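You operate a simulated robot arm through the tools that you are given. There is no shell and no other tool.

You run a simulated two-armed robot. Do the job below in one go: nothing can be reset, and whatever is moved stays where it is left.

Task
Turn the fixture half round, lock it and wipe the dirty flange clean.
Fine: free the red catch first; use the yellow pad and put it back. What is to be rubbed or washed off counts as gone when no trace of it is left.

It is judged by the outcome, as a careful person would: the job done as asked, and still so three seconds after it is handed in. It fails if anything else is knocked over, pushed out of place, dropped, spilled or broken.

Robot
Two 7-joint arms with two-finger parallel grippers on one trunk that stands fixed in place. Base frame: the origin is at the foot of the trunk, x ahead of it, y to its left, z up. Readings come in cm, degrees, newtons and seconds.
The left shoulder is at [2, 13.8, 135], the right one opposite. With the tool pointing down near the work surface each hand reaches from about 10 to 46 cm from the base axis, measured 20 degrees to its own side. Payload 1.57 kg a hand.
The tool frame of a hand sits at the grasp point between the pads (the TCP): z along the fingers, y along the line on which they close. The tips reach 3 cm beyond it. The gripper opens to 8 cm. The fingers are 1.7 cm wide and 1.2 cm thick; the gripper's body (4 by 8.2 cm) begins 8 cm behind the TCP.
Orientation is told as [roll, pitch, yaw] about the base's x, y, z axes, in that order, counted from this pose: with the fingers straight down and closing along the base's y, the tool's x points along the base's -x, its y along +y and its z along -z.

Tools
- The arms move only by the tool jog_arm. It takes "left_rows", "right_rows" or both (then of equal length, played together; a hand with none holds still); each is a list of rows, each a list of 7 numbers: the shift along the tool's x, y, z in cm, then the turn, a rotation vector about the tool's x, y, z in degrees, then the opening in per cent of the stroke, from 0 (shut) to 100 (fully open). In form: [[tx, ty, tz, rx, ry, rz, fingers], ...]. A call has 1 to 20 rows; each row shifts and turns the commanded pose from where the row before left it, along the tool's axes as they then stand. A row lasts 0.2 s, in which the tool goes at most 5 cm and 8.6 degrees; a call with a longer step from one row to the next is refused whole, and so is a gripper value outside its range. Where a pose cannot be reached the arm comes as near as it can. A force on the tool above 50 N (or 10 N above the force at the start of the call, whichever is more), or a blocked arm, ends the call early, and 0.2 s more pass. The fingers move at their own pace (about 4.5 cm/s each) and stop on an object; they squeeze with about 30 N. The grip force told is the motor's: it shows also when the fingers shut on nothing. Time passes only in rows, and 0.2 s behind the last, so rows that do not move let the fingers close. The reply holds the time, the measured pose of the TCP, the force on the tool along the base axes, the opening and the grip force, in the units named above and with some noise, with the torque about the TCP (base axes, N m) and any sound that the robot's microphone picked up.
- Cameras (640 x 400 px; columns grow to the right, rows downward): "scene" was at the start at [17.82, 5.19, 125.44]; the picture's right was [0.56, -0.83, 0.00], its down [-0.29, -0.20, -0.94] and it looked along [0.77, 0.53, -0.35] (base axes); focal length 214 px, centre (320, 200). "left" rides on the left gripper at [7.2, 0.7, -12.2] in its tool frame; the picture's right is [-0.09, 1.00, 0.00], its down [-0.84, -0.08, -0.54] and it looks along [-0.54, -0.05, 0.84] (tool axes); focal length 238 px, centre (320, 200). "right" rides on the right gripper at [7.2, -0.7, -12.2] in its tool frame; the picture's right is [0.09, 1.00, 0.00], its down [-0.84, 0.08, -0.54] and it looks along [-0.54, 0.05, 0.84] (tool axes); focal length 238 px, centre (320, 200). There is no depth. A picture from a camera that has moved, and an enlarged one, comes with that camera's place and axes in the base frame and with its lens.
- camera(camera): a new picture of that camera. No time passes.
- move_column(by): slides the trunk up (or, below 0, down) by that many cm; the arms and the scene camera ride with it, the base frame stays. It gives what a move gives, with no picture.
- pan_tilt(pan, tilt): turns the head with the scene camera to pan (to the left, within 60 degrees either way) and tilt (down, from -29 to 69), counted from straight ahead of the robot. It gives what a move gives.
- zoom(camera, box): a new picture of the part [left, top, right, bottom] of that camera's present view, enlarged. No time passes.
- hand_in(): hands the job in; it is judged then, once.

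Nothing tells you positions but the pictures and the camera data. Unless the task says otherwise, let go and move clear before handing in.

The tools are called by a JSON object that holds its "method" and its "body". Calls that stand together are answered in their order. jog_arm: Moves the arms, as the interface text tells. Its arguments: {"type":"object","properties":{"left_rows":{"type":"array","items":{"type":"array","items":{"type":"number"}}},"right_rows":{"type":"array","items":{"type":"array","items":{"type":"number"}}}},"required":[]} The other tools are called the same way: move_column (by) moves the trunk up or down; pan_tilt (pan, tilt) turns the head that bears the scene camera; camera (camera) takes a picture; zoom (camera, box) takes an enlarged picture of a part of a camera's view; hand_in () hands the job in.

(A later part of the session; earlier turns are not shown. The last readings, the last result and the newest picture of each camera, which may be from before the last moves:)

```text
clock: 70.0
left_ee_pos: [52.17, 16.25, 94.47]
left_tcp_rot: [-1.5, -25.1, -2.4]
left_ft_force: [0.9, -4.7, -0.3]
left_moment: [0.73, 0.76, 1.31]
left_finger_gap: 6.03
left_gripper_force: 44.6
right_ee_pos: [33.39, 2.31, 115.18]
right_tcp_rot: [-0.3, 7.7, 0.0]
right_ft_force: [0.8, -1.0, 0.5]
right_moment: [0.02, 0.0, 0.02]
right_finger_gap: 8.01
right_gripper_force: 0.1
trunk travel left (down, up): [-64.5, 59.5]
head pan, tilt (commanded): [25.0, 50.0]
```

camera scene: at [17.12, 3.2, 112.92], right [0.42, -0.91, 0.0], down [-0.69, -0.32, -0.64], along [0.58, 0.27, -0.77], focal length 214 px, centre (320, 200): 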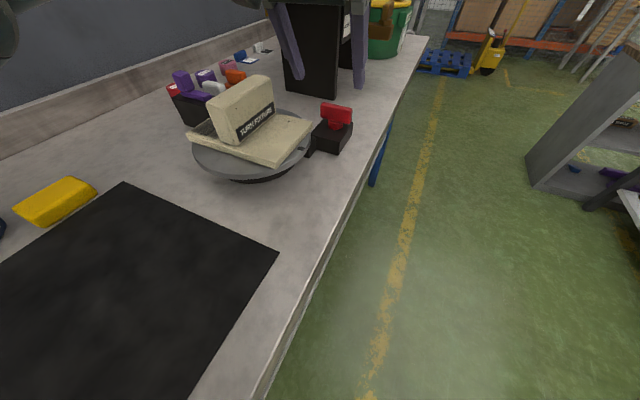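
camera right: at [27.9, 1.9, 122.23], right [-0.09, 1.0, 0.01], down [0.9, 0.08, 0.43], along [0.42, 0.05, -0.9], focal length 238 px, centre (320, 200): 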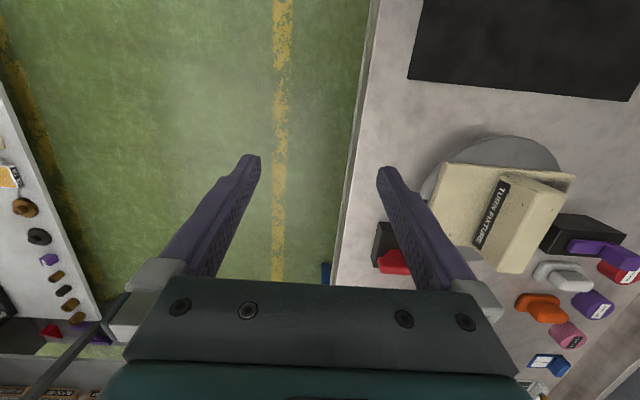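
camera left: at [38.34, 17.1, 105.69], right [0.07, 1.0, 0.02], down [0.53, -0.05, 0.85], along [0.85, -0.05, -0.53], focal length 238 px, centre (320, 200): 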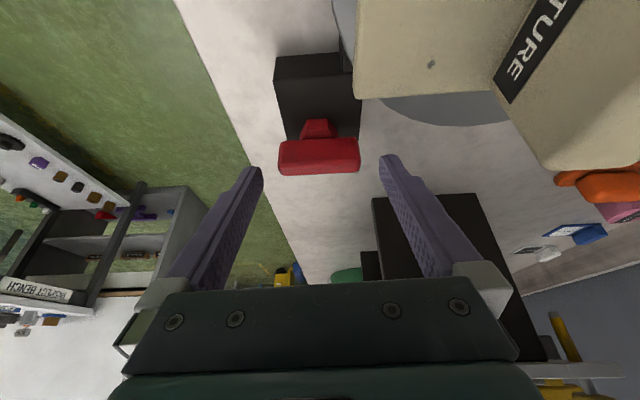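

{"method": "zoom", "body": {"camera": "left", "box": [230, 40, 430, 200]}}

{"method": "jog_arm", "body": {"left_rows": [[0, 0, 0, -0.85, 0, -1.81, 0], [0, 0, 0, -0.85, 0, -1.81, 0], [0, 0, 0, -0.85, 0, -1.81, 0], [0, 0, 0, -0.85, 0, -1.81, 0], [0, 0, 0, -0.85, 0, -1.81, 0], [0, 0, 0, 0, 0, 0, 0]]}}

{"method": "zoom", "body": {"camera": "left", "box": [230, 40, 430, 200]}}

{"method": "zoom", "body": {"camera": "scene", "box": [270, 70, 390, 170]}}

```text
2.50 times, centred on (330, 120) of left
camera zoom: at [40.47, 17.81, 102.45], right [0.14, 0.99, 0.02], down [0.52, -0.09, 0.85], along [0.84, -0.11, -0.53], focal length 596 px, centre (295, 400)
```

zoom: 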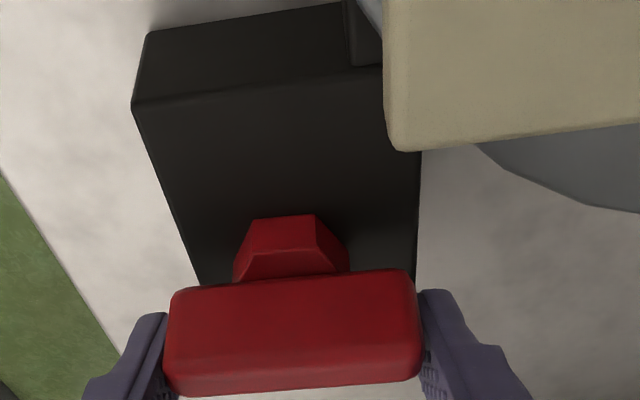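

```text
clock: 71.4
left_ee_pos: [52.17, 16.26, 94.49]
left_tcp_rot: [-1.3, -25.0, 7.4]
left_ft_force: [-8.2, -3.3, 8.1]
left_moment: [1.36, -0.6, 0.03]
left_finger_gap: 6.02
left_gripper_force: 45.1
right_ee_pos: [33.55, 2.37, 115.02]
right_tcp_rot: [-0.3, 7.7, 0.0]
right_ft_force: [0.4, 0.3, 0.6]
right_moment: [0.02, -0.02, 0.0]
right_finger_gap: 7.94
right_gripper_force: 0.0
trunk travel left (down, up): [-64.5, 59.5]
head pan, tilt (commanded): [25.0, 50.0]
```

```text
2.50 times, centred on (330, 120) of left
camera zoom: at [40.43, 15.85, 102.5], right [-0.04, 1.0, 0.02], down [0.53, 0.0, 0.85], along [0.85, 0.04, -0.53], focal length 596 px, centre (295, 400)
```

zoom: 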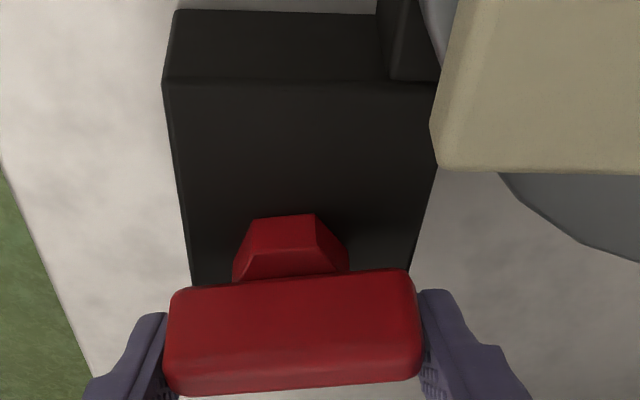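

```text
4.00 times, centred on (330, 120) of scene
camera zoom: at [17.08, 3.2, 112.92], right [0.42, -0.91, 0.0], down [-0.69, -0.32, -0.64], along [0.58, 0.27, -0.77], focal length 858 px, centre (280, 520)
```

zoom: 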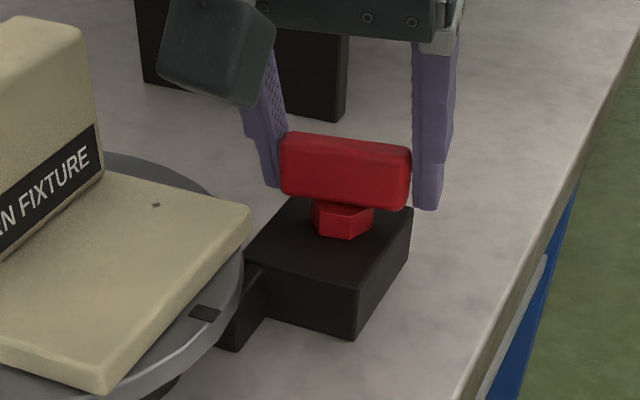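

The knob turns with my hand, free counter‑clockwise and stiffer clockwise—so it's a rotary catch. I continue counter-clockwise gently.

{"method": "jog_arm", "body": {"left_rows": [[0, 0, 0, -1.27, 0, -2.72, 0], [0, 0, 0, -1.27, 0, -2.72, 0], [0, 0, 0, -1.27, 0, -2.72, 0], [0, 0, 0, -1.27, 0, -2.72, 0], [0, 0, 0, -1.27, 0, -2.72, 0], [0, 0, 0, 0, 0, 0, 0]]}}

{"method": "zoom", "body": {"camera": "scene", "box": [270, 70, 390, 170]}}

```text
clock: 72.8
left_ee_pos: [51.95, 16.4, 94.41]
left_tcp_rot: [-1.2, -24.7, 22.5]
left_ft_force: [-7.2, 3.8, 8.0]
left_moment: [1.35, -0.06, -0.05]
left_finger_gap: 6.01
left_gripper_force: 45.6
right_ee_pos: [33.56, 2.45, 115.16]
right_tcp_rot: [-0.2, 7.7, -0.1]
right_ft_force: [0.2, -0.4, 0.2]
right_moment: [-0.02, -0.01, -0.02]
right_finger_gap: 8.03
right_gripper_force: 0.1
trunk travel left (down, up): [-64.5, 59.5]
head pan, tilt (commanded): [25.0, 50.0]
```

```text
4.00 times, centred on (330, 120) of scene
camera zoom: at [17.09, 3.3, 112.92], right [0.42, -0.91, 0.0], down [-0.69, -0.32, -0.64], along [0.58, 0.27, -0.77], focal length 858 px, centre (280, 520)
```

zoom: 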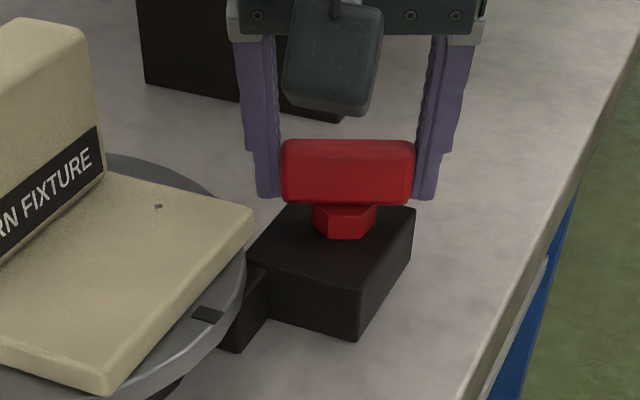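

{"method": "jog_arm", "body": {"left_rows": [[0, 0, 0, -1.27, 0, -2.72, 0], [0, 0, 0, -1.27, 0, -2.72, 0], [0, 0, 0, -1.27, 0, -2.72, 0], [0, 0, 0, -1.27, 0, -2.72, 0], [0, 0, 0, -1.27, 0, -2.72, 0], [0, 0, 0, 0, 0, 0, 0]]}}

{"method": "zoom", "body": {"camera": "scene", "box": [270, 70, 390, 170]}}

```text
clock: 74.2
left_ee_pos: [52.06, 16.61, 94.53]
left_tcp_rot: [-0.8, -24.4, 37.3]
left_ft_force: [-6.0, 12.0, 7.0]
left_moment: [1.06, 0.66, -0.1]
left_finger_gap: 5.99
left_gripper_force: 45.1
right_ee_pos: [33.48, 2.6, 115.09]
right_tcp_rot: [-0.2, 7.5, 0.0]
right_ft_force: [0.4, -0.2, 0.6]
right_moment: [0.0, 0.03, -0.02]
right_finger_gap: 7.99
right_gripper_force: 0.0
trunk travel left (down, up): [-64.5, 59.5]
head pan, tilt (commanded): [25.0, 50.0]
```

```text
4.00 times, centred on (330, 120) of scene
camera zoom: at [17.07, 3.4, 112.92], right [0.42, -0.91, 0.0], down [-0.69, -0.32, -0.64], along [0.58, 0.27, -0.77], focal length 858 px, centre (280, 520)
```

zoom: 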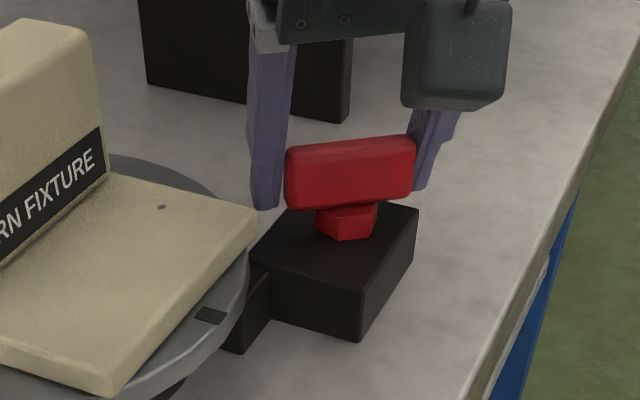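

{"method": "jog_arm", "body": {"left_rows": [[0.16, -0.24, -0.07, -1.27, 0, -2.72, 0], [0, 0, 0, -1.27, 0, -2.72, 0], [0, 0, 0, -1.27, 0, -2.72, 0], [0, 0, 0, -1.27, 0, -2.72, 0], [0, 0, 0, 0, 0, 0, 0]]}}

{"method": "zoom", "body": {"camera": "scene", "box": [270, 70, 390, 170]}}

```text
clock: 75.4
left_ee_pos: [51.38, 16.11, 95.07]
left_tcp_rot: [-1.6, -24.3, 49.3]
left_ft_force: [31.1, 1.3, -22.0]
left_moment: [0.79, 0.69, -0.02]
left_finger_gap: 6.04
left_gripper_force: 45.2
left hand out of reach, approached as far as the arm can: row 2, 3, 4
right_ee_pos: [33.79, 2.46, 115.24]
right_tcp_rot: [-0.3, 7.4, 0.0]
right_ft_force: [-0.1, 0.0, -0.5]
right_moment: [0.01, -0.03, 0.0]
right_finger_gap: 7.97
right_gripper_force: 0.0
trunk travel left (down, up): [-64.5, 59.5]
head pan, tilt (commanded): [25.0, 50.0]
```

```text
4.00 times, centred on (330, 120) of scene
camera zoom: at [17.38, 3.17, 112.97], right [0.42, -0.91, 0.0], down [-0.69, -0.32, -0.65], along [0.59, 0.27, -0.76], focal length 858 px, centre (280, 520)
```

zoom: 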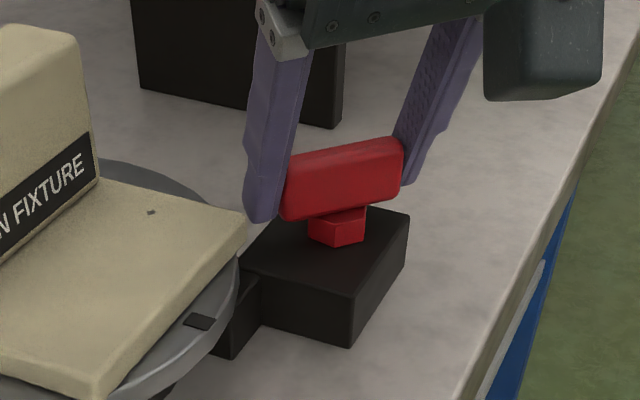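

At about 49° the arm reached its limit. I'll open, back off, and finish the turn by pushing the bar end.

{"method": "jog_arm", "body": {"left_rows": [[0, 0, 0, 0, 0, 0, 100], [0, 0, 0, 0, 0, 0, 100], [0, 0, 0, 0, 0, 0, 100]]}}

{"method": "jog_arm", "body": {"left_rows": [[0, 0, -1.5, 0, 0, 0, 100], [0, 0, -1.5, 0, 0, 0, 100], [0, 0, -1.5, 0, 0, 0, 100], [0, 0, -1.5, 0, 0, 0, 100]]}}

{"method": "zoom", "body": {"camera": "scene", "box": [270, 70, 390, 170]}}

{"method": "camera", "body": {"camera": "left"}}

```text
clock: 76.2
left_ee_pos: [50.94, 16.3, 94.7]
left_tcp_rot: [-1.1, -24.3, 49.3]
left_ft_force: [2.8, -2.2, 3.1]
left_moment: [0.03, 0.09, 0.04]
left_finger_gap: 7.73
left_gripper_force: 0.0
right_ee_pos: [33.57, 2.51, 115.14]
right_tcp_rot: [-0.4, 7.5, 0.0]
right_ft_force: [-0.1, 0.1, 0.4]
right_moment: [-0.01, -0.01, -0.01]
right_finger_gap: 7.99
right_gripper_force: 0.1
trunk travel left (down, up): [-64.5, 59.5]
head pan, tilt (commanded): [25.0, 50.0]
```

```text
clock: 77.2
left_ee_pos: [49.35, 14.56, 100.27]
left_tcp_rot: [-0.9, -24.3, 49.4]
left_ft_force: [-0.4, 0.4, -0.1]
left_moment: [0.0, 0.01, 0.0]
left_finger_gap: 7.99
left_gripper_force: 0.1
right_ee_pos: [33.53, 2.4, 115.16]
right_tcp_rot: [-0.3, 7.7, 0.0]
right_ft_force: [-2.2, -1.4, 1.9]
right_moment: [0.14, -0.06, 0.05]
right_finger_gap: 7.82
right_gripper_force: 0.1
trunk travel left (down, up): [-64.5, 59.5]
head pan, tilt (commanded): [25.0, 50.0]
```

```text
4.00 times, centred on (330, 120) of scene
camera zoom: at [17.12, 3.2, 112.92], right [0.42, -0.91, 0.0], down [-0.69, -0.32, -0.64], along [0.58, 0.27, -0.77], focal length 858 px, centre (280, 520)
```

zoom: 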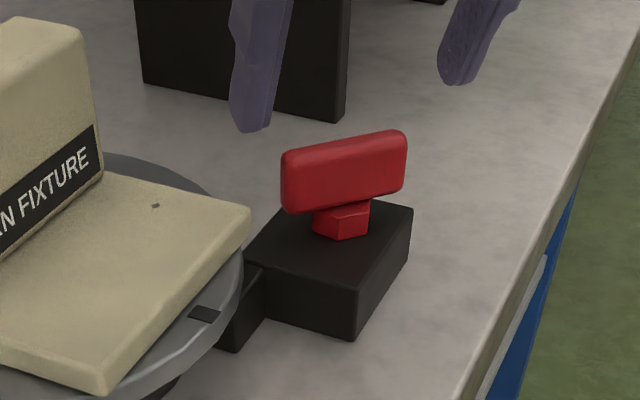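

```text
taken
camera left: at [41.05, 6.5, 108.53], right [-0.7, 0.72, 0.02], down [0.4, 0.37, 0.84], along [0.59, 0.59, -0.54], focal length 238 px, centre (320, 200)
```

left: 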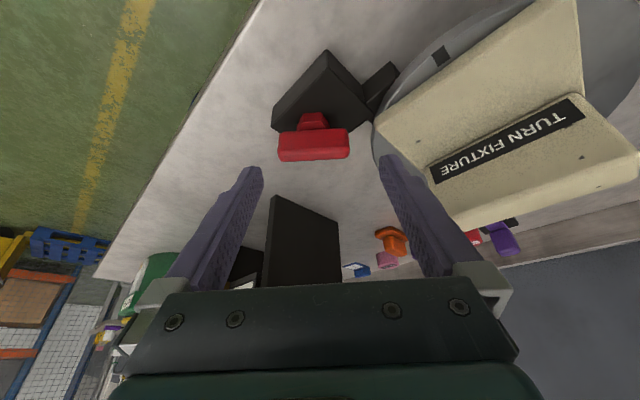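

My left gripper's camera came near the right hand (slight force on it). I'll move the right hand away to the right first.

{"method": "jog_arm", "body": {"right_rows": [[0, -1, 0, 0, 0, 0, 100], [0, -1, 0, 0, 0, 0, 100], [0, -1, 0, 0, 0, 0, 100], [0, -1, 0, 0, 0, 0, 100], [0, -1, 0, 0, 0, 0, 100], [0, -1, 0, 0, 0, 0, 100], [0, -1, 0, 0, 0, 0, 100], [0, -1, 0, 0, 0, 0, 100], [0, -1, 0, 0, 0, 0, 100], [0, -1, 0, 0, 0, 0, 100]]}}

```text
clock: 79.4
left_ee_pos: [49.25, 14.55, 100.28]
left_tcp_rot: [-1.0, -24.2, 49.3]
left_ft_force: [0.5, 0.8, -1.0]
left_moment: [0.03, -0.01, 0.01]
left_finger_gap: 8.0
left_gripper_force: 0.0
right_ee_pos: [33.5, -7.56, 115.26]
right_tcp_rot: [-0.4, 7.6, 0.0]
right_ft_force: [0.2, -0.1, -0.5]
right_moment: [0.01, -0.01, 0.0]
right_finger_gap: 8.02
right_gripper_force: 0.1
trunk travel left (down, up): [-64.5, 59.5]
head pan, tilt (commanded): [25.0, 50.0]
```

Right hand is clear. Now I turn the left hand back to yaw 0, close the fingers and rise.

{"method": "jog_arm", "body": {"left_rows": [[0, 0, -1.2, 2.55, 0, 5.65, 50], [0, 0, -1.2, 2.55, 0, 5.65, 0], [0, 0, -1.2, 2.55, 0, 5.65, 0], [0, 0, -1.2, 2.55, 0, 5.65, 0], [0, 0, -1.2, 2.55, 0, 5.65, 0], [0, 0, 0, 2.55, 0, 5.65, 0], [0, 0, 0, 2.55, 0, 5.65, 0], [0, 0, 0, 2.4, 0, 5.2, 0], [0, 0, 0, 0, 0, 0, 0]]}}

{"method": "move_column", "body": {"by": -6}}

{"method": "camera", "body": {"camera": "left"}}

```text
clock: 81.4
left_ee_pos: [47.31, 13.09, 105.74]
left_tcp_rot: [-0.8, -25.0, 0.0]
left_ft_force: [-0.1, 0.2, -0.7]
left_moment: [0.0, -0.02, -0.01]
left_finger_gap: 0.03
left_gripper_force: 21.7
right_ee_pos: [33.45, -7.49, 115.15]
right_tcp_rot: [-0.4, 7.6, 0.0]
right_ft_force: [0.2, -0.7, -0.4]
right_moment: [0.02, 0.0, -0.01]
right_finger_gap: 7.97
right_gripper_force: 0.2
trunk travel left (down, up): [-64.5, 59.5]
head pan, tilt (commanded): [25.0, 50.0]
```

```text
clock: 82.4
left_ee_pos: [47.18, 13.24, 99.74]
left_tcp_rot: [-0.9, -24.9, 0.1]
left_ft_force: [0.2, -0.6, 0.1]
left_moment: [0.03, -0.01, 0.04]
left_finger_gap: 0.01
left_gripper_force: 20.8
right_ee_pos: [33.54, -7.48, 109.19]
right_tcp_rot: [-0.4, 7.6, 0.0]
right_ft_force: [-0.4, 0.0, -0.5]
right_moment: [0.01, 0.01, 0.0]
right_finger_gap: 7.98
right_gripper_force: 0.0
trunk travel left (down, up): [-58.5, 65.5]
head pan, tilt (commanded): [25.0, 50.0]
```

```text
taken
camera left: at [35.57, 14.08, 107.82], right [0.09, 1.0, 0.03], down [0.53, -0.07, 0.84], along [0.84, -0.06, -0.53], focal length 238 px, centre (320, 200)
```

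left: 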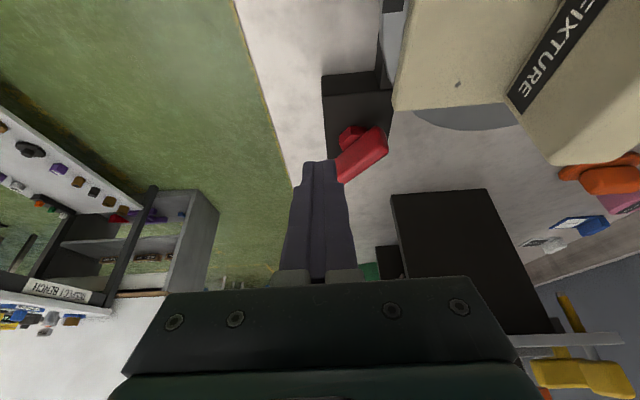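

{"method": "jog_arm", "body": {"left_rows": [[-1.13, 1.78, 0.53, 0, 0, 0, 0], [-1.13, 1.78, 0.53, 0, 0, 0, 0], [-1.13, 1.78, 0.53, 0, 0, 0, 0], [-1.13, 1.78, 0.53, 0, 0, 0, 0], [0, 0, 0, 0, 0, 0, 0]]}}

{"method": "jog_arm", "body": {"left_rows": [[0.55, 0, 1.18, 0, 0, 0, 0], [0.55, 0, 1.18, 0, 0, 0, 0], [0.55, 0, 1.18, 0, 0, 0, 0], [0.5, 0, 1.1, 0, 0, 0, 0], [0, 0, 0, 0, 0, 0, 0]]}}

{"method": "zoom", "body": {"camera": "scene", "box": [260, 60, 400, 180]}}

{"method": "zoom", "body": {"camera": "left", "box": [220, 40, 420, 200]}}

```text
clock: 83.6
left_ee_pos: [52.31, 20.24, 99.6]
left_tcp_rot: [-0.7, -24.8, 0.1]
left_ft_force: [0.3, -0.8, -0.9]
left_moment: [0.01, 0.01, 0.0]
left_finger_gap: 0.0
left_gripper_force: 21.3
right_ee_pos: [33.51, -7.44, 109.28]
right_tcp_rot: [-0.2, 7.7, 0.0]
right_ft_force: [0.1, -0.5, 0.6]
right_moment: [-0.01, 0.01, -0.02]
right_finger_gap: 8.02
right_gripper_force: 0.1
trunk travel left (down, up): [-58.5, 65.5]
head pan, tilt (commanded): [25.0, 50.0]
```

```text
clock: 84.8
left_ee_pos: [52.27, 20.13, 94.39]
left_tcp_rot: [-0.8, -24.9, 0.1]
left_ft_force: [0.0, 0.3, -0.4]
left_moment: [0.03, -0.01, -0.04]
left_finger_gap: 0.0
left_gripper_force: 21.2
right_ee_pos: [33.4, -7.6, 109.22]
right_tcp_rot: [-0.3, 7.6, 0.0]
right_ft_force: [-0.6, -0.3, 0.0]
right_moment: [-0.01, 0.02, 0.02]
right_finger_gap: 8.0
right_gripper_force: 0.0
trunk travel left (down, up): [-58.5, 65.5]
head pan, tilt (commanded): [25.0, 50.0]
```

```text
3.33 times, centred on (330, 120) of scene
camera zoom: at [17.11, 3.19, 106.92], right [0.42, -0.91, 0.0], down [-0.69, -0.32, -0.64], along [0.58, 0.27, -0.77], focal length 715 px, centre (287, 467)
```

zoom: 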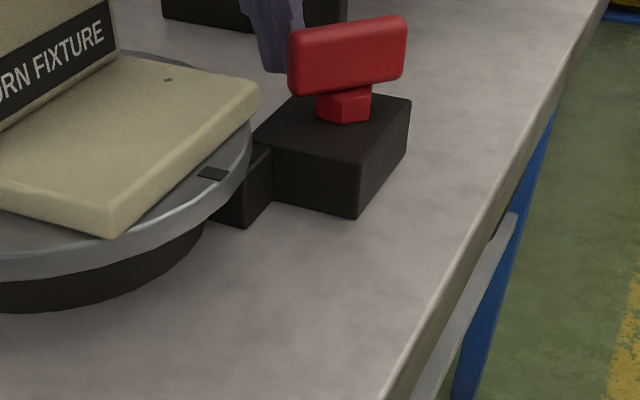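

```text
2.50 times, centred on (320, 120) of left
camera zoom: at [40.58, 21.14, 102.55], right [0.09, 1.0, 0.03], down [0.53, -0.07, 0.84], along [0.84, -0.06, -0.53], focal length 596 px, centre (320, 400)
```

zoom: 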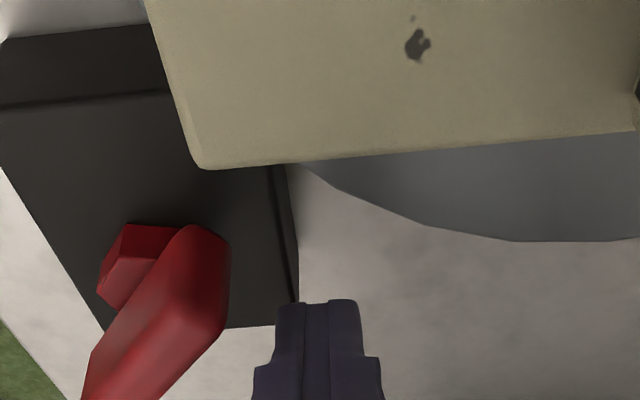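

{"method": "jog_arm", "body": {"left_rows": [[0.3, -0.6, -0.15, 0, 0, 0, 0], [0.59, -0.2, -0.27, 0, 0, 0, 0], [0.59, -0.2, -0.27, 0, 0, 0, 0], [0, 0, 0, 0, 0, 0, 0]]}}

{"method": "zoom", "body": {"camera": "left", "box": [220, 40, 420, 200]}}

```text
clock: 85.8
left_ee_pos: [50.54, 19.17, 94.5]
left_tcp_rot: [-0.8, -24.9, 0.0]
left_ft_force: [-0.2, 0.7, 0.5]
left_moment: [-0.03, 0.03, -0.01]
left_finger_gap: 0.0
left_gripper_force: 21.1
right_ee_pos: [33.5, -7.46, 109.29]
right_tcp_rot: [-0.4, 7.7, 0.0]
right_ft_force: [0.0, 1.0, -0.1]
right_moment: [0.0, -0.01, 0.02]
right_finger_gap: 8.01
right_gripper_force: 0.1
trunk travel left (down, up): [-58.5, 65.5]
head pan, tilt (commanded): [25.0, 50.0]
```

```text
2.50 times, centred on (320, 120) of left
camera zoom: at [38.93, 20.13, 102.61], right [0.09, 1.0, 0.03], down [0.53, -0.07, 0.84], along [0.84, -0.06, -0.53], focal length 596 px, centre (320, 400)
```

zoom: 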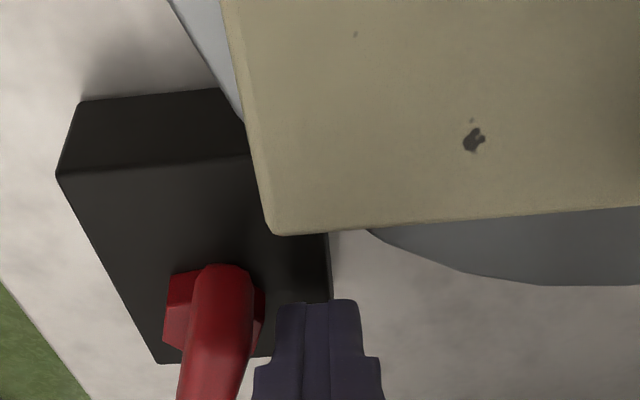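

{"method": "jog_arm", "body": {"left_rows": [[0.45, -0.4, -0.2, 0, 0, 0, 0], [0.4, -0.4, -0.18, 0, 0, 0, 0], [0.2, -0.4, -0.08, 0, 0, 0, 0], [0, 0, 0, 0, 0, 0, 0]]}}

{"method": "zoom", "body": {"camera": "left", "box": [220, 40, 420, 200]}}

{"method": "zoom", "body": {"camera": "scene", "box": [260, 60, 400, 180]}}

```text
clock: 86.8
left_ee_pos: [49.65, 18.53, 94.64]
left_tcp_rot: [-0.2, -24.9, 0.3]
left_ft_force: [13.7, 18.0, -11.7]
left_moment: [0.58, -0.25, 0.42]
left_finger_gap: 0.0
left_gripper_force: 21.1
right_ee_pos: [33.54, -7.24, 109.24]
right_tcp_rot: [-0.2, 7.5, 0.0]
right_ft_force: [0.2, 0.8, -0.1]
right_moment: [0.0, -0.02, 0.03]
right_finger_gap: 8.0
right_gripper_force: 0.0
trunk travel left (down, up): [-58.5, 65.5]
head pan, tilt (commanded): [25.0, 50.0]
```

```text
2.50 times, centred on (320, 120) of left
camera zoom: at [37.91, 19.35, 102.67], right [0.08, 1.0, 0.04], down [0.53, -0.07, 0.84], along [0.84, -0.05, -0.53], focal length 596 px, centre (320, 400)
```

zoom: 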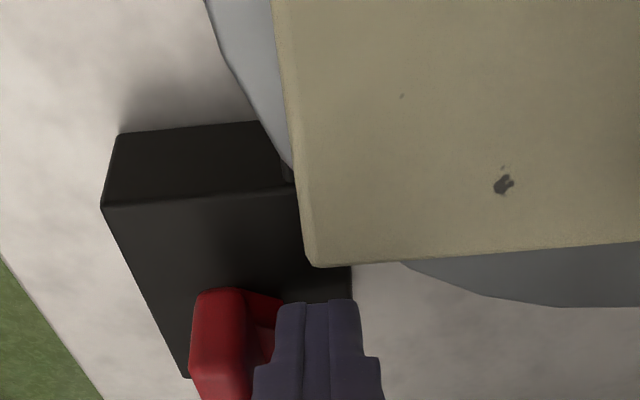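

```text
3.33 times, centred on (330, 120) of scene
camera zoom: at [17.25, 3.46, 106.94], right [0.42, -0.91, 0.0], down [-0.69, -0.32, -0.65], along [0.58, 0.27, -0.76], focal length 715 px, centre (287, 467)
```

zoom: 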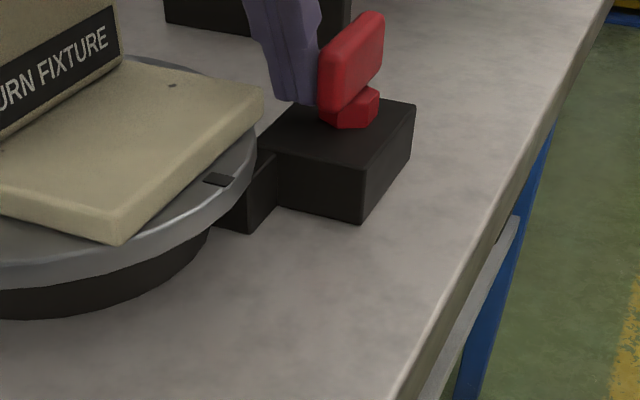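

Resistance appeared with the bar about parallel to x, likely its 90° stop. I back off and look.

{"method": "jog_arm", "body": {"left_rows": [[0, 0.7, 0, 0, 0, 0, 0], [0, 0.5, -1.0, 0, 0, 0, 0], [0, 0, -1.5, 0, 0, 0, 0], [0, 0, -1.5, 0, 0, 0, 0], [0, 0, -1.5, 0, 0, 0, 0], [0, 0, -1.5, 0, 0, 0, 0]]}}

{"method": "zoom", "body": {"camera": "left", "box": [220, 20, 420, 180]}}

{"method": "zoom", "body": {"camera": "scene", "box": [260, 60, 400, 180]}}

```text
clock: 88.2
left_ee_pos: [46.37, 19.33, 100.74]
left_tcp_rot: [-0.7, -24.9, 0.1]
left_ft_force: [0.5, 0.5, -0.8]
left_moment: [-0.01, 0.0, 0.0]
left_finger_gap: 0.01
left_gripper_force: 21.1
right_ee_pos: [33.53, -7.6, 109.24]
right_tcp_rot: [-0.3, 7.7, 0.0]
right_ft_force: [-0.4, 0.4, 0.0]
right_moment: [0.0, 0.02, 0.0]
right_finger_gap: 8.0
right_gripper_force: 0.0
trunk travel left (down, up): [-58.5, 65.5]
head pan, tilt (commanded): [25.0, 50.0]
```

```text
2.50 times, centred on (320, 100) of left
camera zoom: at [34.83, 20.23, 108.9], right [0.09, 1.0, 0.03], down [0.53, -0.07, 0.84], along [0.84, -0.06, -0.54], focal length 596 px, centre (320, 450)
```

zoom: 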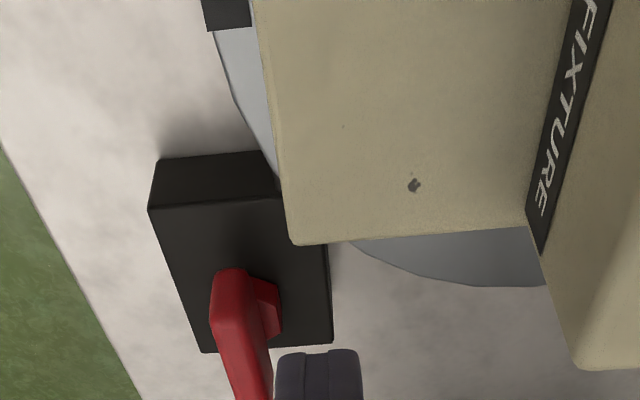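

```text
3.33 times, centred on (330, 120) of scene
camera zoom: at [17.12, 3.2, 106.92], right [0.42, -0.91, 0.0], down [-0.69, -0.32, -0.64], along [0.58, 0.27, -0.77], focal length 715 px, centre (287, 467)
```

zoom: 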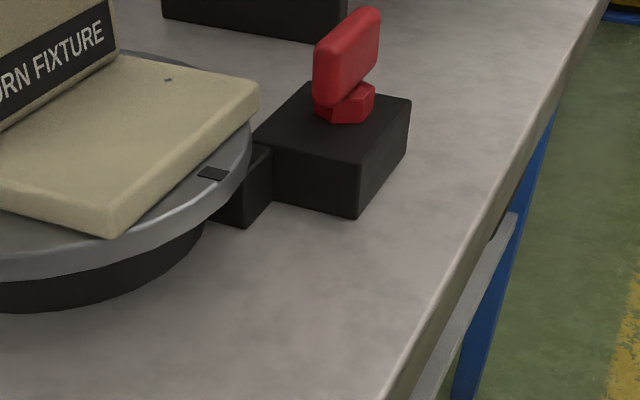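

The catch bar now stands along x. Next I level the hand above the fixture handle (y 25–29, top ≈99.5) to turn it.

{"method": "jog_arm", "body": {"left_rows": [[-0.8, 0, -1.7, 0, 0, 0, 0], [-0.8, 0, -1.7, 0, 0, 0, 0], [-0.8, 0, -1.7, 0, 0, 0, 50], [-0.8, 0, -1.7, 0, 5, 0, 90], [0, 0, 0, 0, 5, 0, 90], [0, 0, 0, 0, 5, 0, 90], [0, 0, 0, 0, 5, 0, 90], [0, 0, 0, 0, 5, 0, 90], [0, 0, 0, 0, 0, 0, 90]]}}

```text
clock: 90.2
left_ee_pos: [46.47, 19.29, 108.4]
left_tcp_rot: [-0.7, 0.2, -0.2]
left_ft_force: [0.1, 0.9, 0.8]
left_moment: [0.02, 0.0, -0.01]
left_finger_gap: 7.2
left_gripper_force: 0.0
right_ee_pos: [33.61, -7.46, 109.2]
right_tcp_rot: [-0.3, 7.6, 0.0]
right_ft_force: [0.2, -0.1, -0.8]
right_moment: [-0.04, -0.02, 0.01]
right_finger_gap: 8.01
right_gripper_force: 0.1
trunk travel left (down, up): [-58.5, 65.5]
head pan, tilt (commanded): [25.0, 50.0]
```

{"method": "jog_arm", "body": {"left_rows": [[1.37, 1.9, 0, 0, 0, 0, 90], [1.37, 1.9, 0, 0, 0, 0, 90], [1.37, 1.9, 0, 0, 0, 0, 90], [1.37, 1.9, 0, 0, 0, 0, 90], [0, 0, 0, 0, 0, 0, 90]]}}

{"method": "camera", "body": {"camera": "left"}}

{"method": "pan_tilt", "body": {"pan": 38, "tilt": 25}}

{"method": "camera", "body": {"camera": "scene"}}

```text
clock: 91.4
left_ee_pos: [41.12, 27.09, 108.18]
left_tcp_rot: [-0.7, 0.0, -0.2]
left_ft_force: [-0.9, 0.2, -0.4]
left_moment: [-0.01, 0.05, -0.01]
left_finger_gap: 7.21
left_gripper_force: 0.0
right_ee_pos: [33.52, -7.45, 109.12]
right_tcp_rot: [-0.4, 7.7, 0.0]
right_ft_force: [0.6, 0.0, 1.1]
right_moment: [0.03, -0.03, 0.0]
right_finger_gap: 8.0
right_gripper_force: 0.1
trunk travel left (down, up): [-58.5, 65.5]
head pan, tilt (commanded): [25.0, 50.0]
```

```text
taken
camera left: at [33.94, 27.96, 120.5], right [0.1, 1.0, -0.01], down [0.84, -0.07, 0.54], along [0.54, -0.06, -0.84], focal length 238 px, centre (320, 200)
```

left: 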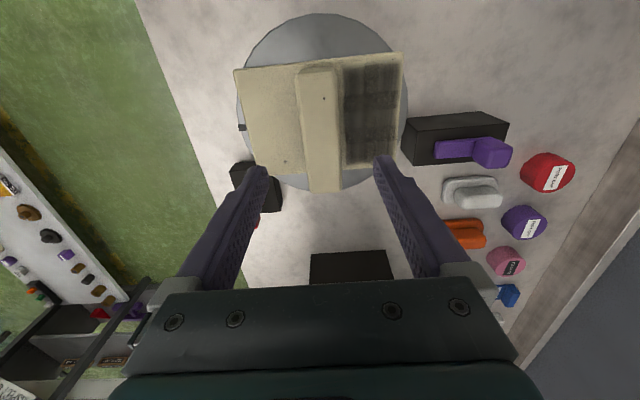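

```text
clock: 92.3
left_ee_pos: [41.23, 26.99, 108.27]
left_tcp_rot: [-0.7, 0.1, -0.2]
left_ft_force: [0.1, -0.2, 0.0]
left_moment: [-0.01, 0.03, 0.0]
left_finger_gap: 7.22
left_gripper_force: 0.1
right_ee_pos: [33.58, -7.63, 109.26]
right_tcp_rot: [-0.2, 7.6, 0.1]
right_ft_force: [-0.1, 0.1, -0.6]
right_moment: [0.0, 0.03, -0.03]
right_finger_gap: 8.01
right_gripper_force: 0.0
trunk travel left (down, up): [-58.5, 65.5]
head pan, tilt (commanded): [38.0, 25.0]
```

```text
taken
camera scene: at [17.4, 5.61, 110.66], right [0.62, -0.79, 0.0], down [-0.33, -0.26, -0.91], along [0.71, 0.56, -0.42], focal length 214 px, centre (320, 200)
```

scene: 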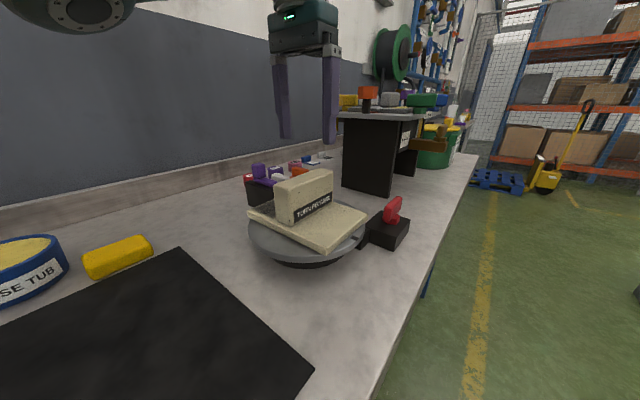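

The handle is centred at [41, 27.1], 3.5 cm wide. I descend onto it with open fingers.

{"method": "jog_arm", "body": {"left_rows": [[0, 0.05, 1.8, 0, 0, 0, 90], [0, 0, 1.8, 0, 0, 0, 90], [0, 0, 1.8, 0, 0, 0, 90], [0, 0, 1.8, 0, 0, 0, 90], [0, 0, 1.8, 0, 0, 0, 90], [0, 0, 1.6, 0, 0, 0, 90], [0, 0, 0, 0, 0, 0, 90]]}}

{"method": "zoom", "body": {"camera": "scene", "box": [230, 130, 430, 270]}}

{"method": "camera", "body": {"camera": "left"}}

```text
clock: 93.9
left_ee_pos: [41.01, 26.85, 97.74]
left_tcp_rot: [-0.7, 0.1, -0.2]
left_ft_force: [0.3, -1.0, -0.1]
left_moment: [-0.03, 0.0, 0.0]
left_finger_gap: 7.22
left_gripper_force: 0.0
right_ee_pos: [33.43, -7.52, 109.25]
right_tcp_rot: [-0.3, 7.7, -0.1]
right_ft_force: [-0.3, 0.4, 0.6]
right_moment: [0.05, 0.03, 0.01]
right_finger_gap: 8.02
right_gripper_force: 0.0
trunk travel left (down, up): [-58.5, 65.5]
head pan, tilt (commanded): [38.0, 25.0]
```

```text
2.86 times, centred on (330, 200) of scene
camera zoom: at [17.39, 5.61, 110.67], right [0.62, -0.79, 0.0], down [-0.33, -0.26, -0.91], along [0.71, 0.56, -0.42], focal length 613 px, centre (291, 200)
```

zoom: 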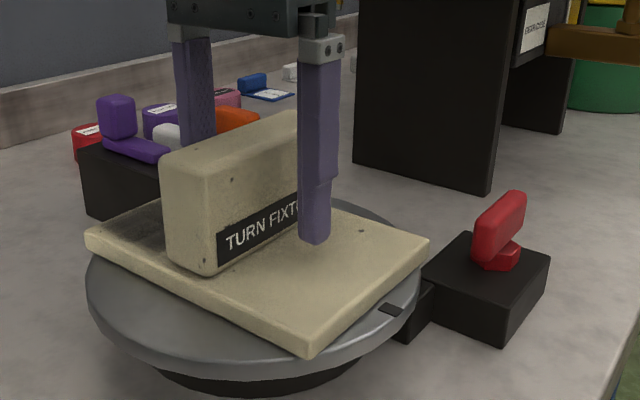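

```text
taken
camera left: at [33.88, 27.88, 109.95], right [0.1, 1.0, -0.01], down [0.84, -0.07, 0.54], along [0.54, -0.06, -0.84], focal length 238 px, centre (320, 200)
```

left: 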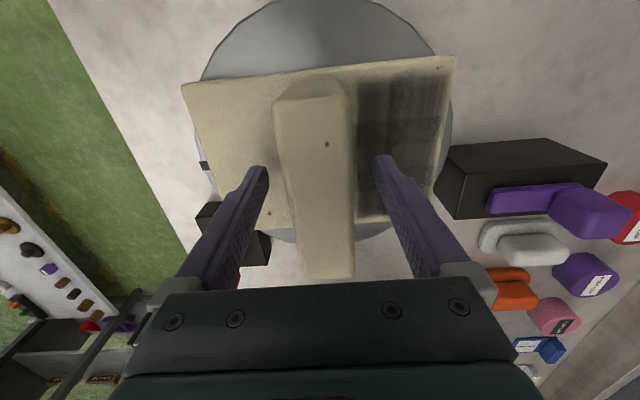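

{"method": "jog_arm", "body": {"left_rows": [[0, 0, 0, 0, 0, 0, 50], [0, 0, 0, 0, 0, 0, 0], [0, 0, 0, 0, 0, 0, 0], [0, 0, 0, 0, 0, 0, 0]]}}

{"method": "jog_arm", "body": {"left_rows": [[0, 0, 0, 0, 0, 2, 0], [0, 0, 0, 0, 0, 2, 0], [0, 0, 0, 0, 0, 0, 0]]}}

{"method": "jog_arm", "body": {"left_rows": [[0, 0, 0, 0, 0, -2, 0], [0, 0, 0, 0, 0, -2, 0], [0, 0, 0, 0, 0, -2, 0], [0, 0, 0, 0, 0, -2, 0], [0, 0, 0, 0, 0, 0, 0]]}}

{"method": "zoom", "body": {"camera": "scene", "box": [230, 130, 430, 270]}}

```text
clock: 94.9
left_ee_pos: [41.08, 27.04, 97.74]
left_tcp_rot: [-0.7, 0.0, -0.1]
left_ft_force: [0.4, 1.5, -2.7]
left_moment: [1.28, -0.21, 0.25]
left_finger_gap: 3.46
left_gripper_force: 28.3
right_ee_pos: [33.56, -7.61, 109.2]
right_tcp_rot: [-0.3, 7.5, -0.1]
right_ft_force: [0.1, -0.8, 0.1]
right_moment: [-0.02, -0.01, -0.01]
right_finger_gap: 8.0
right_gripper_force: 0.0
trunk travel left (down, up): [-58.5, 65.5]
head pan, tilt (commanded): [38.0, 25.0]
```

```text
clock: 95.7
left_ee_pos: [41.06, 27.08, 97.72]
left_tcp_rot: [-0.6, 0.2, -4.0]
left_ft_force: [-0.1, -1.0, 1.4]
left_moment: [2.25, 0.97, 1.34]
left_finger_gap: 3.54
left_gripper_force: 42.7
right_ee_pos: [33.52, -7.54, 109.09]
right_tcp_rot: [-0.3, 7.5, 0.0]
right_ft_force: [0.8, 0.6, -0.2]
right_moment: [0.0, 0.0, 0.03]
right_finger_gap: 7.98
right_gripper_force: 0.0
trunk travel left (down, up): [-58.5, 65.5]
head pan, tilt (commanded): [38.0, 25.0]
```

```text
clock: 96.9
left_ee_pos: [41.14, 27.02, 97.71]
left_tcp_rot: [-0.5, 0.1, 3.9]
left_ft_force: [3.1, 3.7, -5.0]
left_moment: [2.07, -1.25, -0.01]
left_finger_gap: 3.39
left_gripper_force: 41.9
right_ee_pos: [33.58, -7.49, 109.28]
right_tcp_rot: [-0.2, 7.5, 0.0]
right_ft_force: [0.1, 0.1, 0.6]
right_moment: [0.0, 0.01, -0.01]
right_finger_gap: 7.99
right_gripper_force: 0.1
trunk travel left (down, up): [-58.5, 65.5]
head pan, tilt (commanded): [38.0, 25.0]
```

```text
2.86 times, centred on (330, 200) of scene
camera zoom: at [17.42, 5.68, 110.67], right [0.62, -0.79, 0.0], down [-0.33, -0.26, -0.91], along [0.71, 0.56, -0.42], focal length 613 px, centre (291, 200)
```

zoom: 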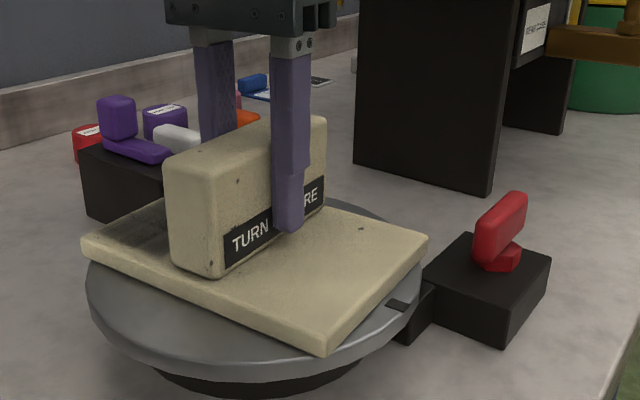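

The catch is free: the disc follows my hand counter‑clockwise with almost no torque (clockwise is stopped). I keep turning.

{"method": "jog_arm", "body": {"left_rows": [[0, 0, 0, 0, 0, -4, 0], [0, 0, 0, 0, 0, -4, 0], [0, 0, 0, 0, 0, -4, 0], [0, 0, 0, 0, 0, -4, 0], [0, 0, 0, 0, 0, -4, 0], [0, 0, 0, 0, 0, -4, 0], [0, 0, 0, 0, 0, -4, 0], [0, 0, 0, 0, 0, -4, 0], [0, 0, 0, 0, 0, 0, 0]]}}

{"method": "zoom", "body": {"camera": "scene", "box": [230, 130, 430, 270]}}

```text
clock: 98.9
left_ee_pos: [41.11, 27.14, 97.73]
left_tcp_rot: [-0.5, 0.5, 35.9]
left_ft_force: [5.4, 6.7, -4.0]
left_moment: [1.83, 0.76, 0.03]
left_finger_gap: 3.4
left_gripper_force: 41.9
right_ee_pos: [33.64, -7.36, 109.3]
right_tcp_rot: [-0.1, 7.6, 0.1]
right_ft_force: [0.0, -0.2, -0.3]
right_moment: [-0.04, 0.0, -0.02]
right_finger_gap: 8.01
right_gripper_force: 0.0
trunk travel left (down, up): [-58.5, 65.5]
head pan, tilt (commanded): [38.0, 25.0]
```

```text
2.86 times, centred on (330, 200) of scene
camera zoom: at [17.44, 5.72, 110.68], right [0.62, -0.79, 0.0], down [-0.33, -0.26, -0.91], along [0.71, 0.56, -0.42], focal length 613 px, centre (291, 200)
```

zoom: 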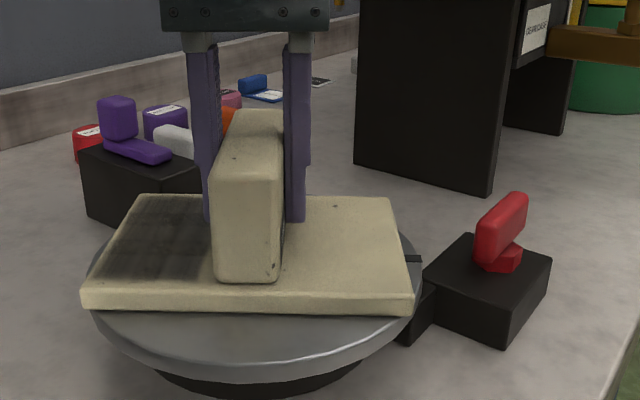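

{"method": "jog_arm", "body": {"left_rows": [[0, 0, 0, 0, 0, -4, 0], [0, 0, 0, 0, 0, -4, 0], [0, 0, 0, 0, 0, -4, 0], [0, 0, 0, 0, 0, -4, 0], [0, 0, 0, 0, 0, -4, 0], [0, 0, 0, 0, 0, -4, 0], [0, 0, 0, 0, 0, -4, 0], [0, 0, 0, 0, 0, -4, 0], [0, 0, 0, 0, 0, 0, 0]]}}

{"method": "zoom", "body": {"camera": "scene", "box": [230, 130, 430, 270]}}

```text
clock: 100.9
left_ee_pos: [41.02, 27.16, 97.76]
left_tcp_rot: [-0.1, 0.6, 67.9]
left_ft_force: [-1.8, 8.7, -3.1]
left_moment: [1.25, -0.13, 0.0]
left_finger_gap: 3.37
left_gripper_force: 41.3
right_ee_pos: [33.52, -7.33, 109.2]
right_tcp_rot: [-0.2, 7.6, 0.0]
right_ft_force: [0.0, 0.4, 0.4]
right_moment: [0.0, -0.02, -0.03]
right_finger_gap: 8.02
right_gripper_force: 0.0
trunk travel left (down, up): [-58.5, 65.5]
head pan, tilt (commanded): [38.0, 25.0]
```

```text
2.86 times, centred on (330, 200) of scene
camera zoom: at [17.35, 5.76, 110.67], right [0.62, -0.79, 0.0], down [-0.33, -0.26, -0.91], along [0.71, 0.56, -0.42], focal length 613 px, centre (291, 200)
```

zoom: 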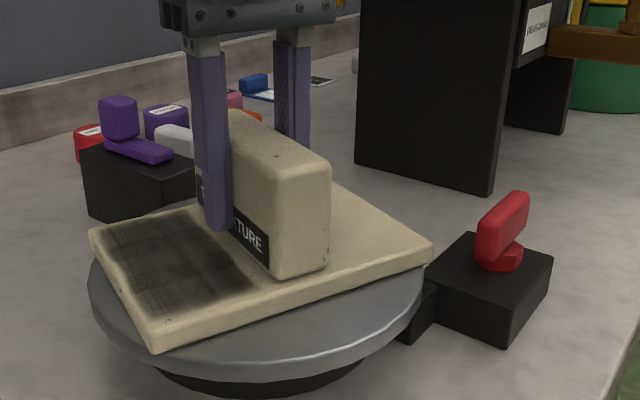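

{"method": "jog_arm", "body": {"left_rows": [[0, 0, 0, 0, 0, -4, 0], [0, 0, 0, 0, 0, -4, 0], [0, 0, 0, 0, 0, -4, 0], [0, 0, 0, 0, 0, -4, 0], [0, 0, 0, 0, 0, -4, 0], [0, 0, 0, 0, 0, -4, 0], [0, 0, 0, 0, 0, 0, 0]]}}

{"method": "zoom", "body": {"camera": "scene", "box": [230, 130, 430, 270]}}

```text
clock: 102.5
left_ee_pos: [41.09, 27.15, 97.83]
left_tcp_rot: [0.2, 0.6, 91.9]
left_ft_force: [-8.8, 10.8, 4.0]
left_moment: [-0.35, -1.54, -0.07]
left_finger_gap: 3.39
left_gripper_force: 41.5
right_ee_pos: [33.54, -7.32, 109.16]
right_tcp_rot: [-0.2, 7.7, 0.0]
right_ft_force: [-0.3, 0.9, -0.2]
right_moment: [0.02, 0.03, -0.02]
right_finger_gap: 8.0
right_gripper_force: 0.1
trunk travel left (down, up): [-58.5, 65.5]
head pan, tilt (commanded): [38.0, 25.0]
```

```text
2.86 times, centred on (330, 200) of scene
camera zoom: at [17.31, 5.79, 110.67], right [0.62, -0.79, 0.0], down [-0.33, -0.26, -0.91], along [0.71, 0.56, -0.42], focal length 613 px, centre (291, 200)
```

zoom: 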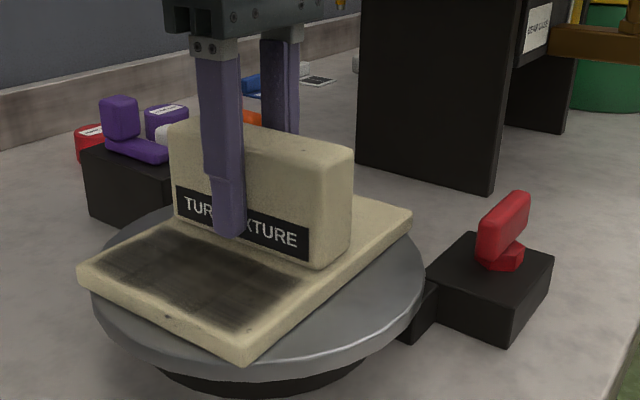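

{"method": "jog_arm", "body": {"left_rows": [[0, 0, 0, 0, 0, -4, 0], [0, 0, 0, 0, 0, -4, 0], [0, 0, 0, 0, 0, -4, 0], [0, 0, 0, 0, 0, -4, 0], [0, 0, 0, 0, 0, -4, 0], [0, 0, 0, 0, 0, 0, 0]]}}

```text
clock: 103.9
left_ee_pos: [40.96, 27.13, 97.69]
left_tcp_rot: [0.5, 0.4, 112.0]
left_ft_force: [-17.5, 6.4, 16.4]
left_moment: [0.08, -2.11, 0.03]
left_finger_gap: 3.41
left_gripper_force: 41.7
right_ee_pos: [33.44, -7.34, 109.21]
right_tcp_rot: [-0.3, 7.7, -0.1]
right_ft_force: [-0.2, 0.1, -0.8]
right_moment: [-0.03, 0.0, -0.03]
right_finger_gap: 8.01
right_gripper_force: 0.0
trunk travel left (down, up): [-58.5, 65.5]
head pan, tilt (commanded): [38.0, 25.0]
```

{"method": "jog_arm", "body": {"left_rows": [[0, 0, 0, 0, 0, 0, 70], [0, 0, 0, 0, 0, 0, 70], [0, 0, 0, 0, 0, 0, 0], [0, 0, 0, 0, 0, 0, 0], [0, 0, 0, 0, 0, 0, 0]]}}

{"method": "jog_arm", "body": {"left_rows": [[0, 0, 0, 0, 0, -4, 0], [0, 0, 0, 0, 0, -4, 0], [0, 0, 0, 0, 0, -4, 0], [0, 0, 0, 0, 0, -4, 0], [0, 0, 0, 0, 0, -4, 0], [0, 0, 0, 0, 0, 0, 0]]}}

{"method": "zoom", "body": {"camera": "scene", "box": [230, 130, 430, 270]}}

```text
clock: 105.1
left_ee_pos: [41.01, 26.81, 97.64]
left_tcp_rot: [0.4, 0.6, 111.8]
left_ft_force: [-4.0, -1.7, 0.6]
left_moment: [0.41, -0.96, 0.08]
left_finger_gap: 3.4
left_gripper_force: 27.8
right_ee_pos: [33.45, -7.47, 109.18]
right_tcp_rot: [-0.2, 7.6, 0.1]
right_ft_force: [1.1, 0.2, -0.9]
right_moment: [-0.03, 0.01, -0.01]
right_finger_gap: 8.01
right_gripper_force: 0.1
trunk travel left (down, up): [-58.5, 65.5]
head pan, tilt (commanded): [38.0, 25.0]
```

```text
clock: 106.5
left_ee_pos: [41.17, 26.76, 97.73]
left_tcp_rot: [0.5, 0.5, 131.9]
left_ft_force: [1.7, -0.6, -8.7]
left_moment: [0.65, -2.46, 0.03]
left_finger_gap: 3.43
left_gripper_force: 41.5
right_ee_pos: [33.58, -7.63, 109.19]
right_tcp_rot: [-0.2, 7.6, 0.0]
right_ft_force: [0.7, 0.3, -0.9]
right_moment: [0.01, -0.01, 0.01]
right_finger_gap: 7.98
right_gripper_force: 0.1
trunk travel left (down, up): [-58.5, 65.5]
head pan, tilt (commanded): [38.0, 25.0]
```

```text
2.86 times, centred on (330, 200) of scene
camera zoom: at [17.39, 5.58, 110.66], right [0.62, -0.79, 0.0], down [-0.33, -0.26, -0.91], along [0.71, 0.56, -0.42], focal length 613 px, centre (291, 200)
```

zoom: 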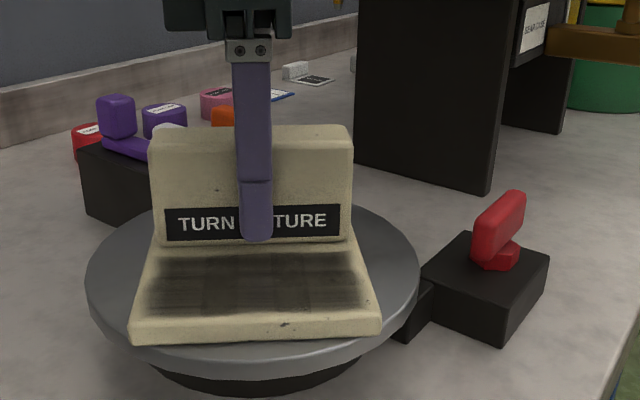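

The dirty flange is now facing the robot at ~132°. I continue.

{"method": "jog_arm", "body": {"left_rows": [[0, 0, 0, 0, 0, -4, 0], [0, 0, 0, 0, 0, -4, 0], [0, 0, 0, 0, 0, -4, 0], [0, 0, 0, 0, 0, -4, 0], [0, 0, 0, 0, 0, -4, 0], [0, 0, 0, 0, 0, 0, 0]]}}

{"method": "jog_arm", "body": {"left_rows": [[0, 0, 0, 0, 0, -4, 0], [0, 0, 0, 0, 0, -4, 0], [0, 0, 0, 0, 0, -4, 0], [0, 0, 0, 0, 0, 0, 0]]}}

{"method": "zoom", "body": {"camera": "scene", "box": [230, 130, 430, 270]}}

```text
clock: 107.9
left_ee_pos: [41.1, 26.89, 97.51]
left_tcp_rot: [0.6, 0.2, 151.9]
left_ft_force: [7.7, 2.9, -18.2]
left_moment: [1.6, -1.84, -0.02]
left_finger_gap: 3.44
left_gripper_force: 41.8
right_ee_pos: [33.51, -7.45, 109.16]
right_tcp_rot: [-0.3, 7.6, 0.0]
right_ft_force: [-0.5, 0.4, 0.0]
right_moment: [0.02, -0.02, -0.01]
right_finger_gap: 7.98
right_gripper_force: 0.0
trunk travel left (down, up): [-58.5, 65.5]
head pan, tilt (commanded): [38.0, 25.0]
```

```text
clock: 108.7
left_ee_pos: [41.88, 26.66, 97.07]
left_tcp_rot: [1.8, -0.5, 162.6]
left_ft_force: [-18.2, -16.1, 9.4]
left_moment: [2.19, -0.43, 0.14]
left_finger_gap: 3.49
left_gripper_force: 42.1
left hand out of reach, approached as far as the arm can: row 2, 3
right_ee_pos: [33.24, -7.59, 109.19]
right_tcp_rot: [-0.3, 7.8, 0.0]
right_ft_force: [0.1, 1.8, 0.2]
right_moment: [0.03, -0.01, 0.0]
right_finger_gap: 7.97
right_gripper_force: 0.1
trunk travel left (down, up): [-58.5, 65.5]
head pan, tilt (commanded): [38.0, 25.0]
stopped in row 4 (left hand): the force on the tool passed its limit at 67 N (the readings are from after the stop); the commanded pose is now the measured one
```

```text
2.86 times, centred on (330, 200) of scene
camera zoom: at [17.19, 5.46, 110.6], right [0.62, -0.79, 0.0], down [-0.34, -0.26, -0.9], along [0.71, 0.56, -0.43], focal length 613 px, centre (291, 200)
```

zoom: 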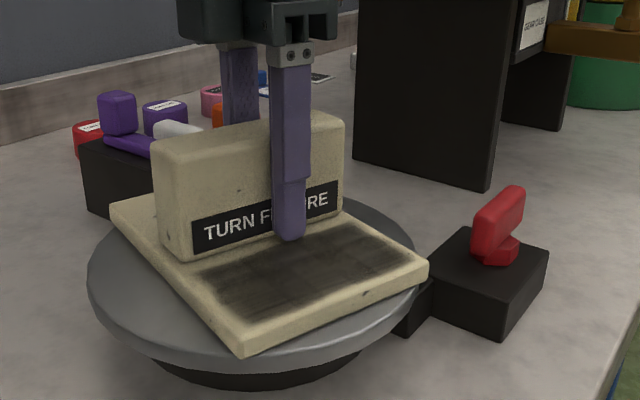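

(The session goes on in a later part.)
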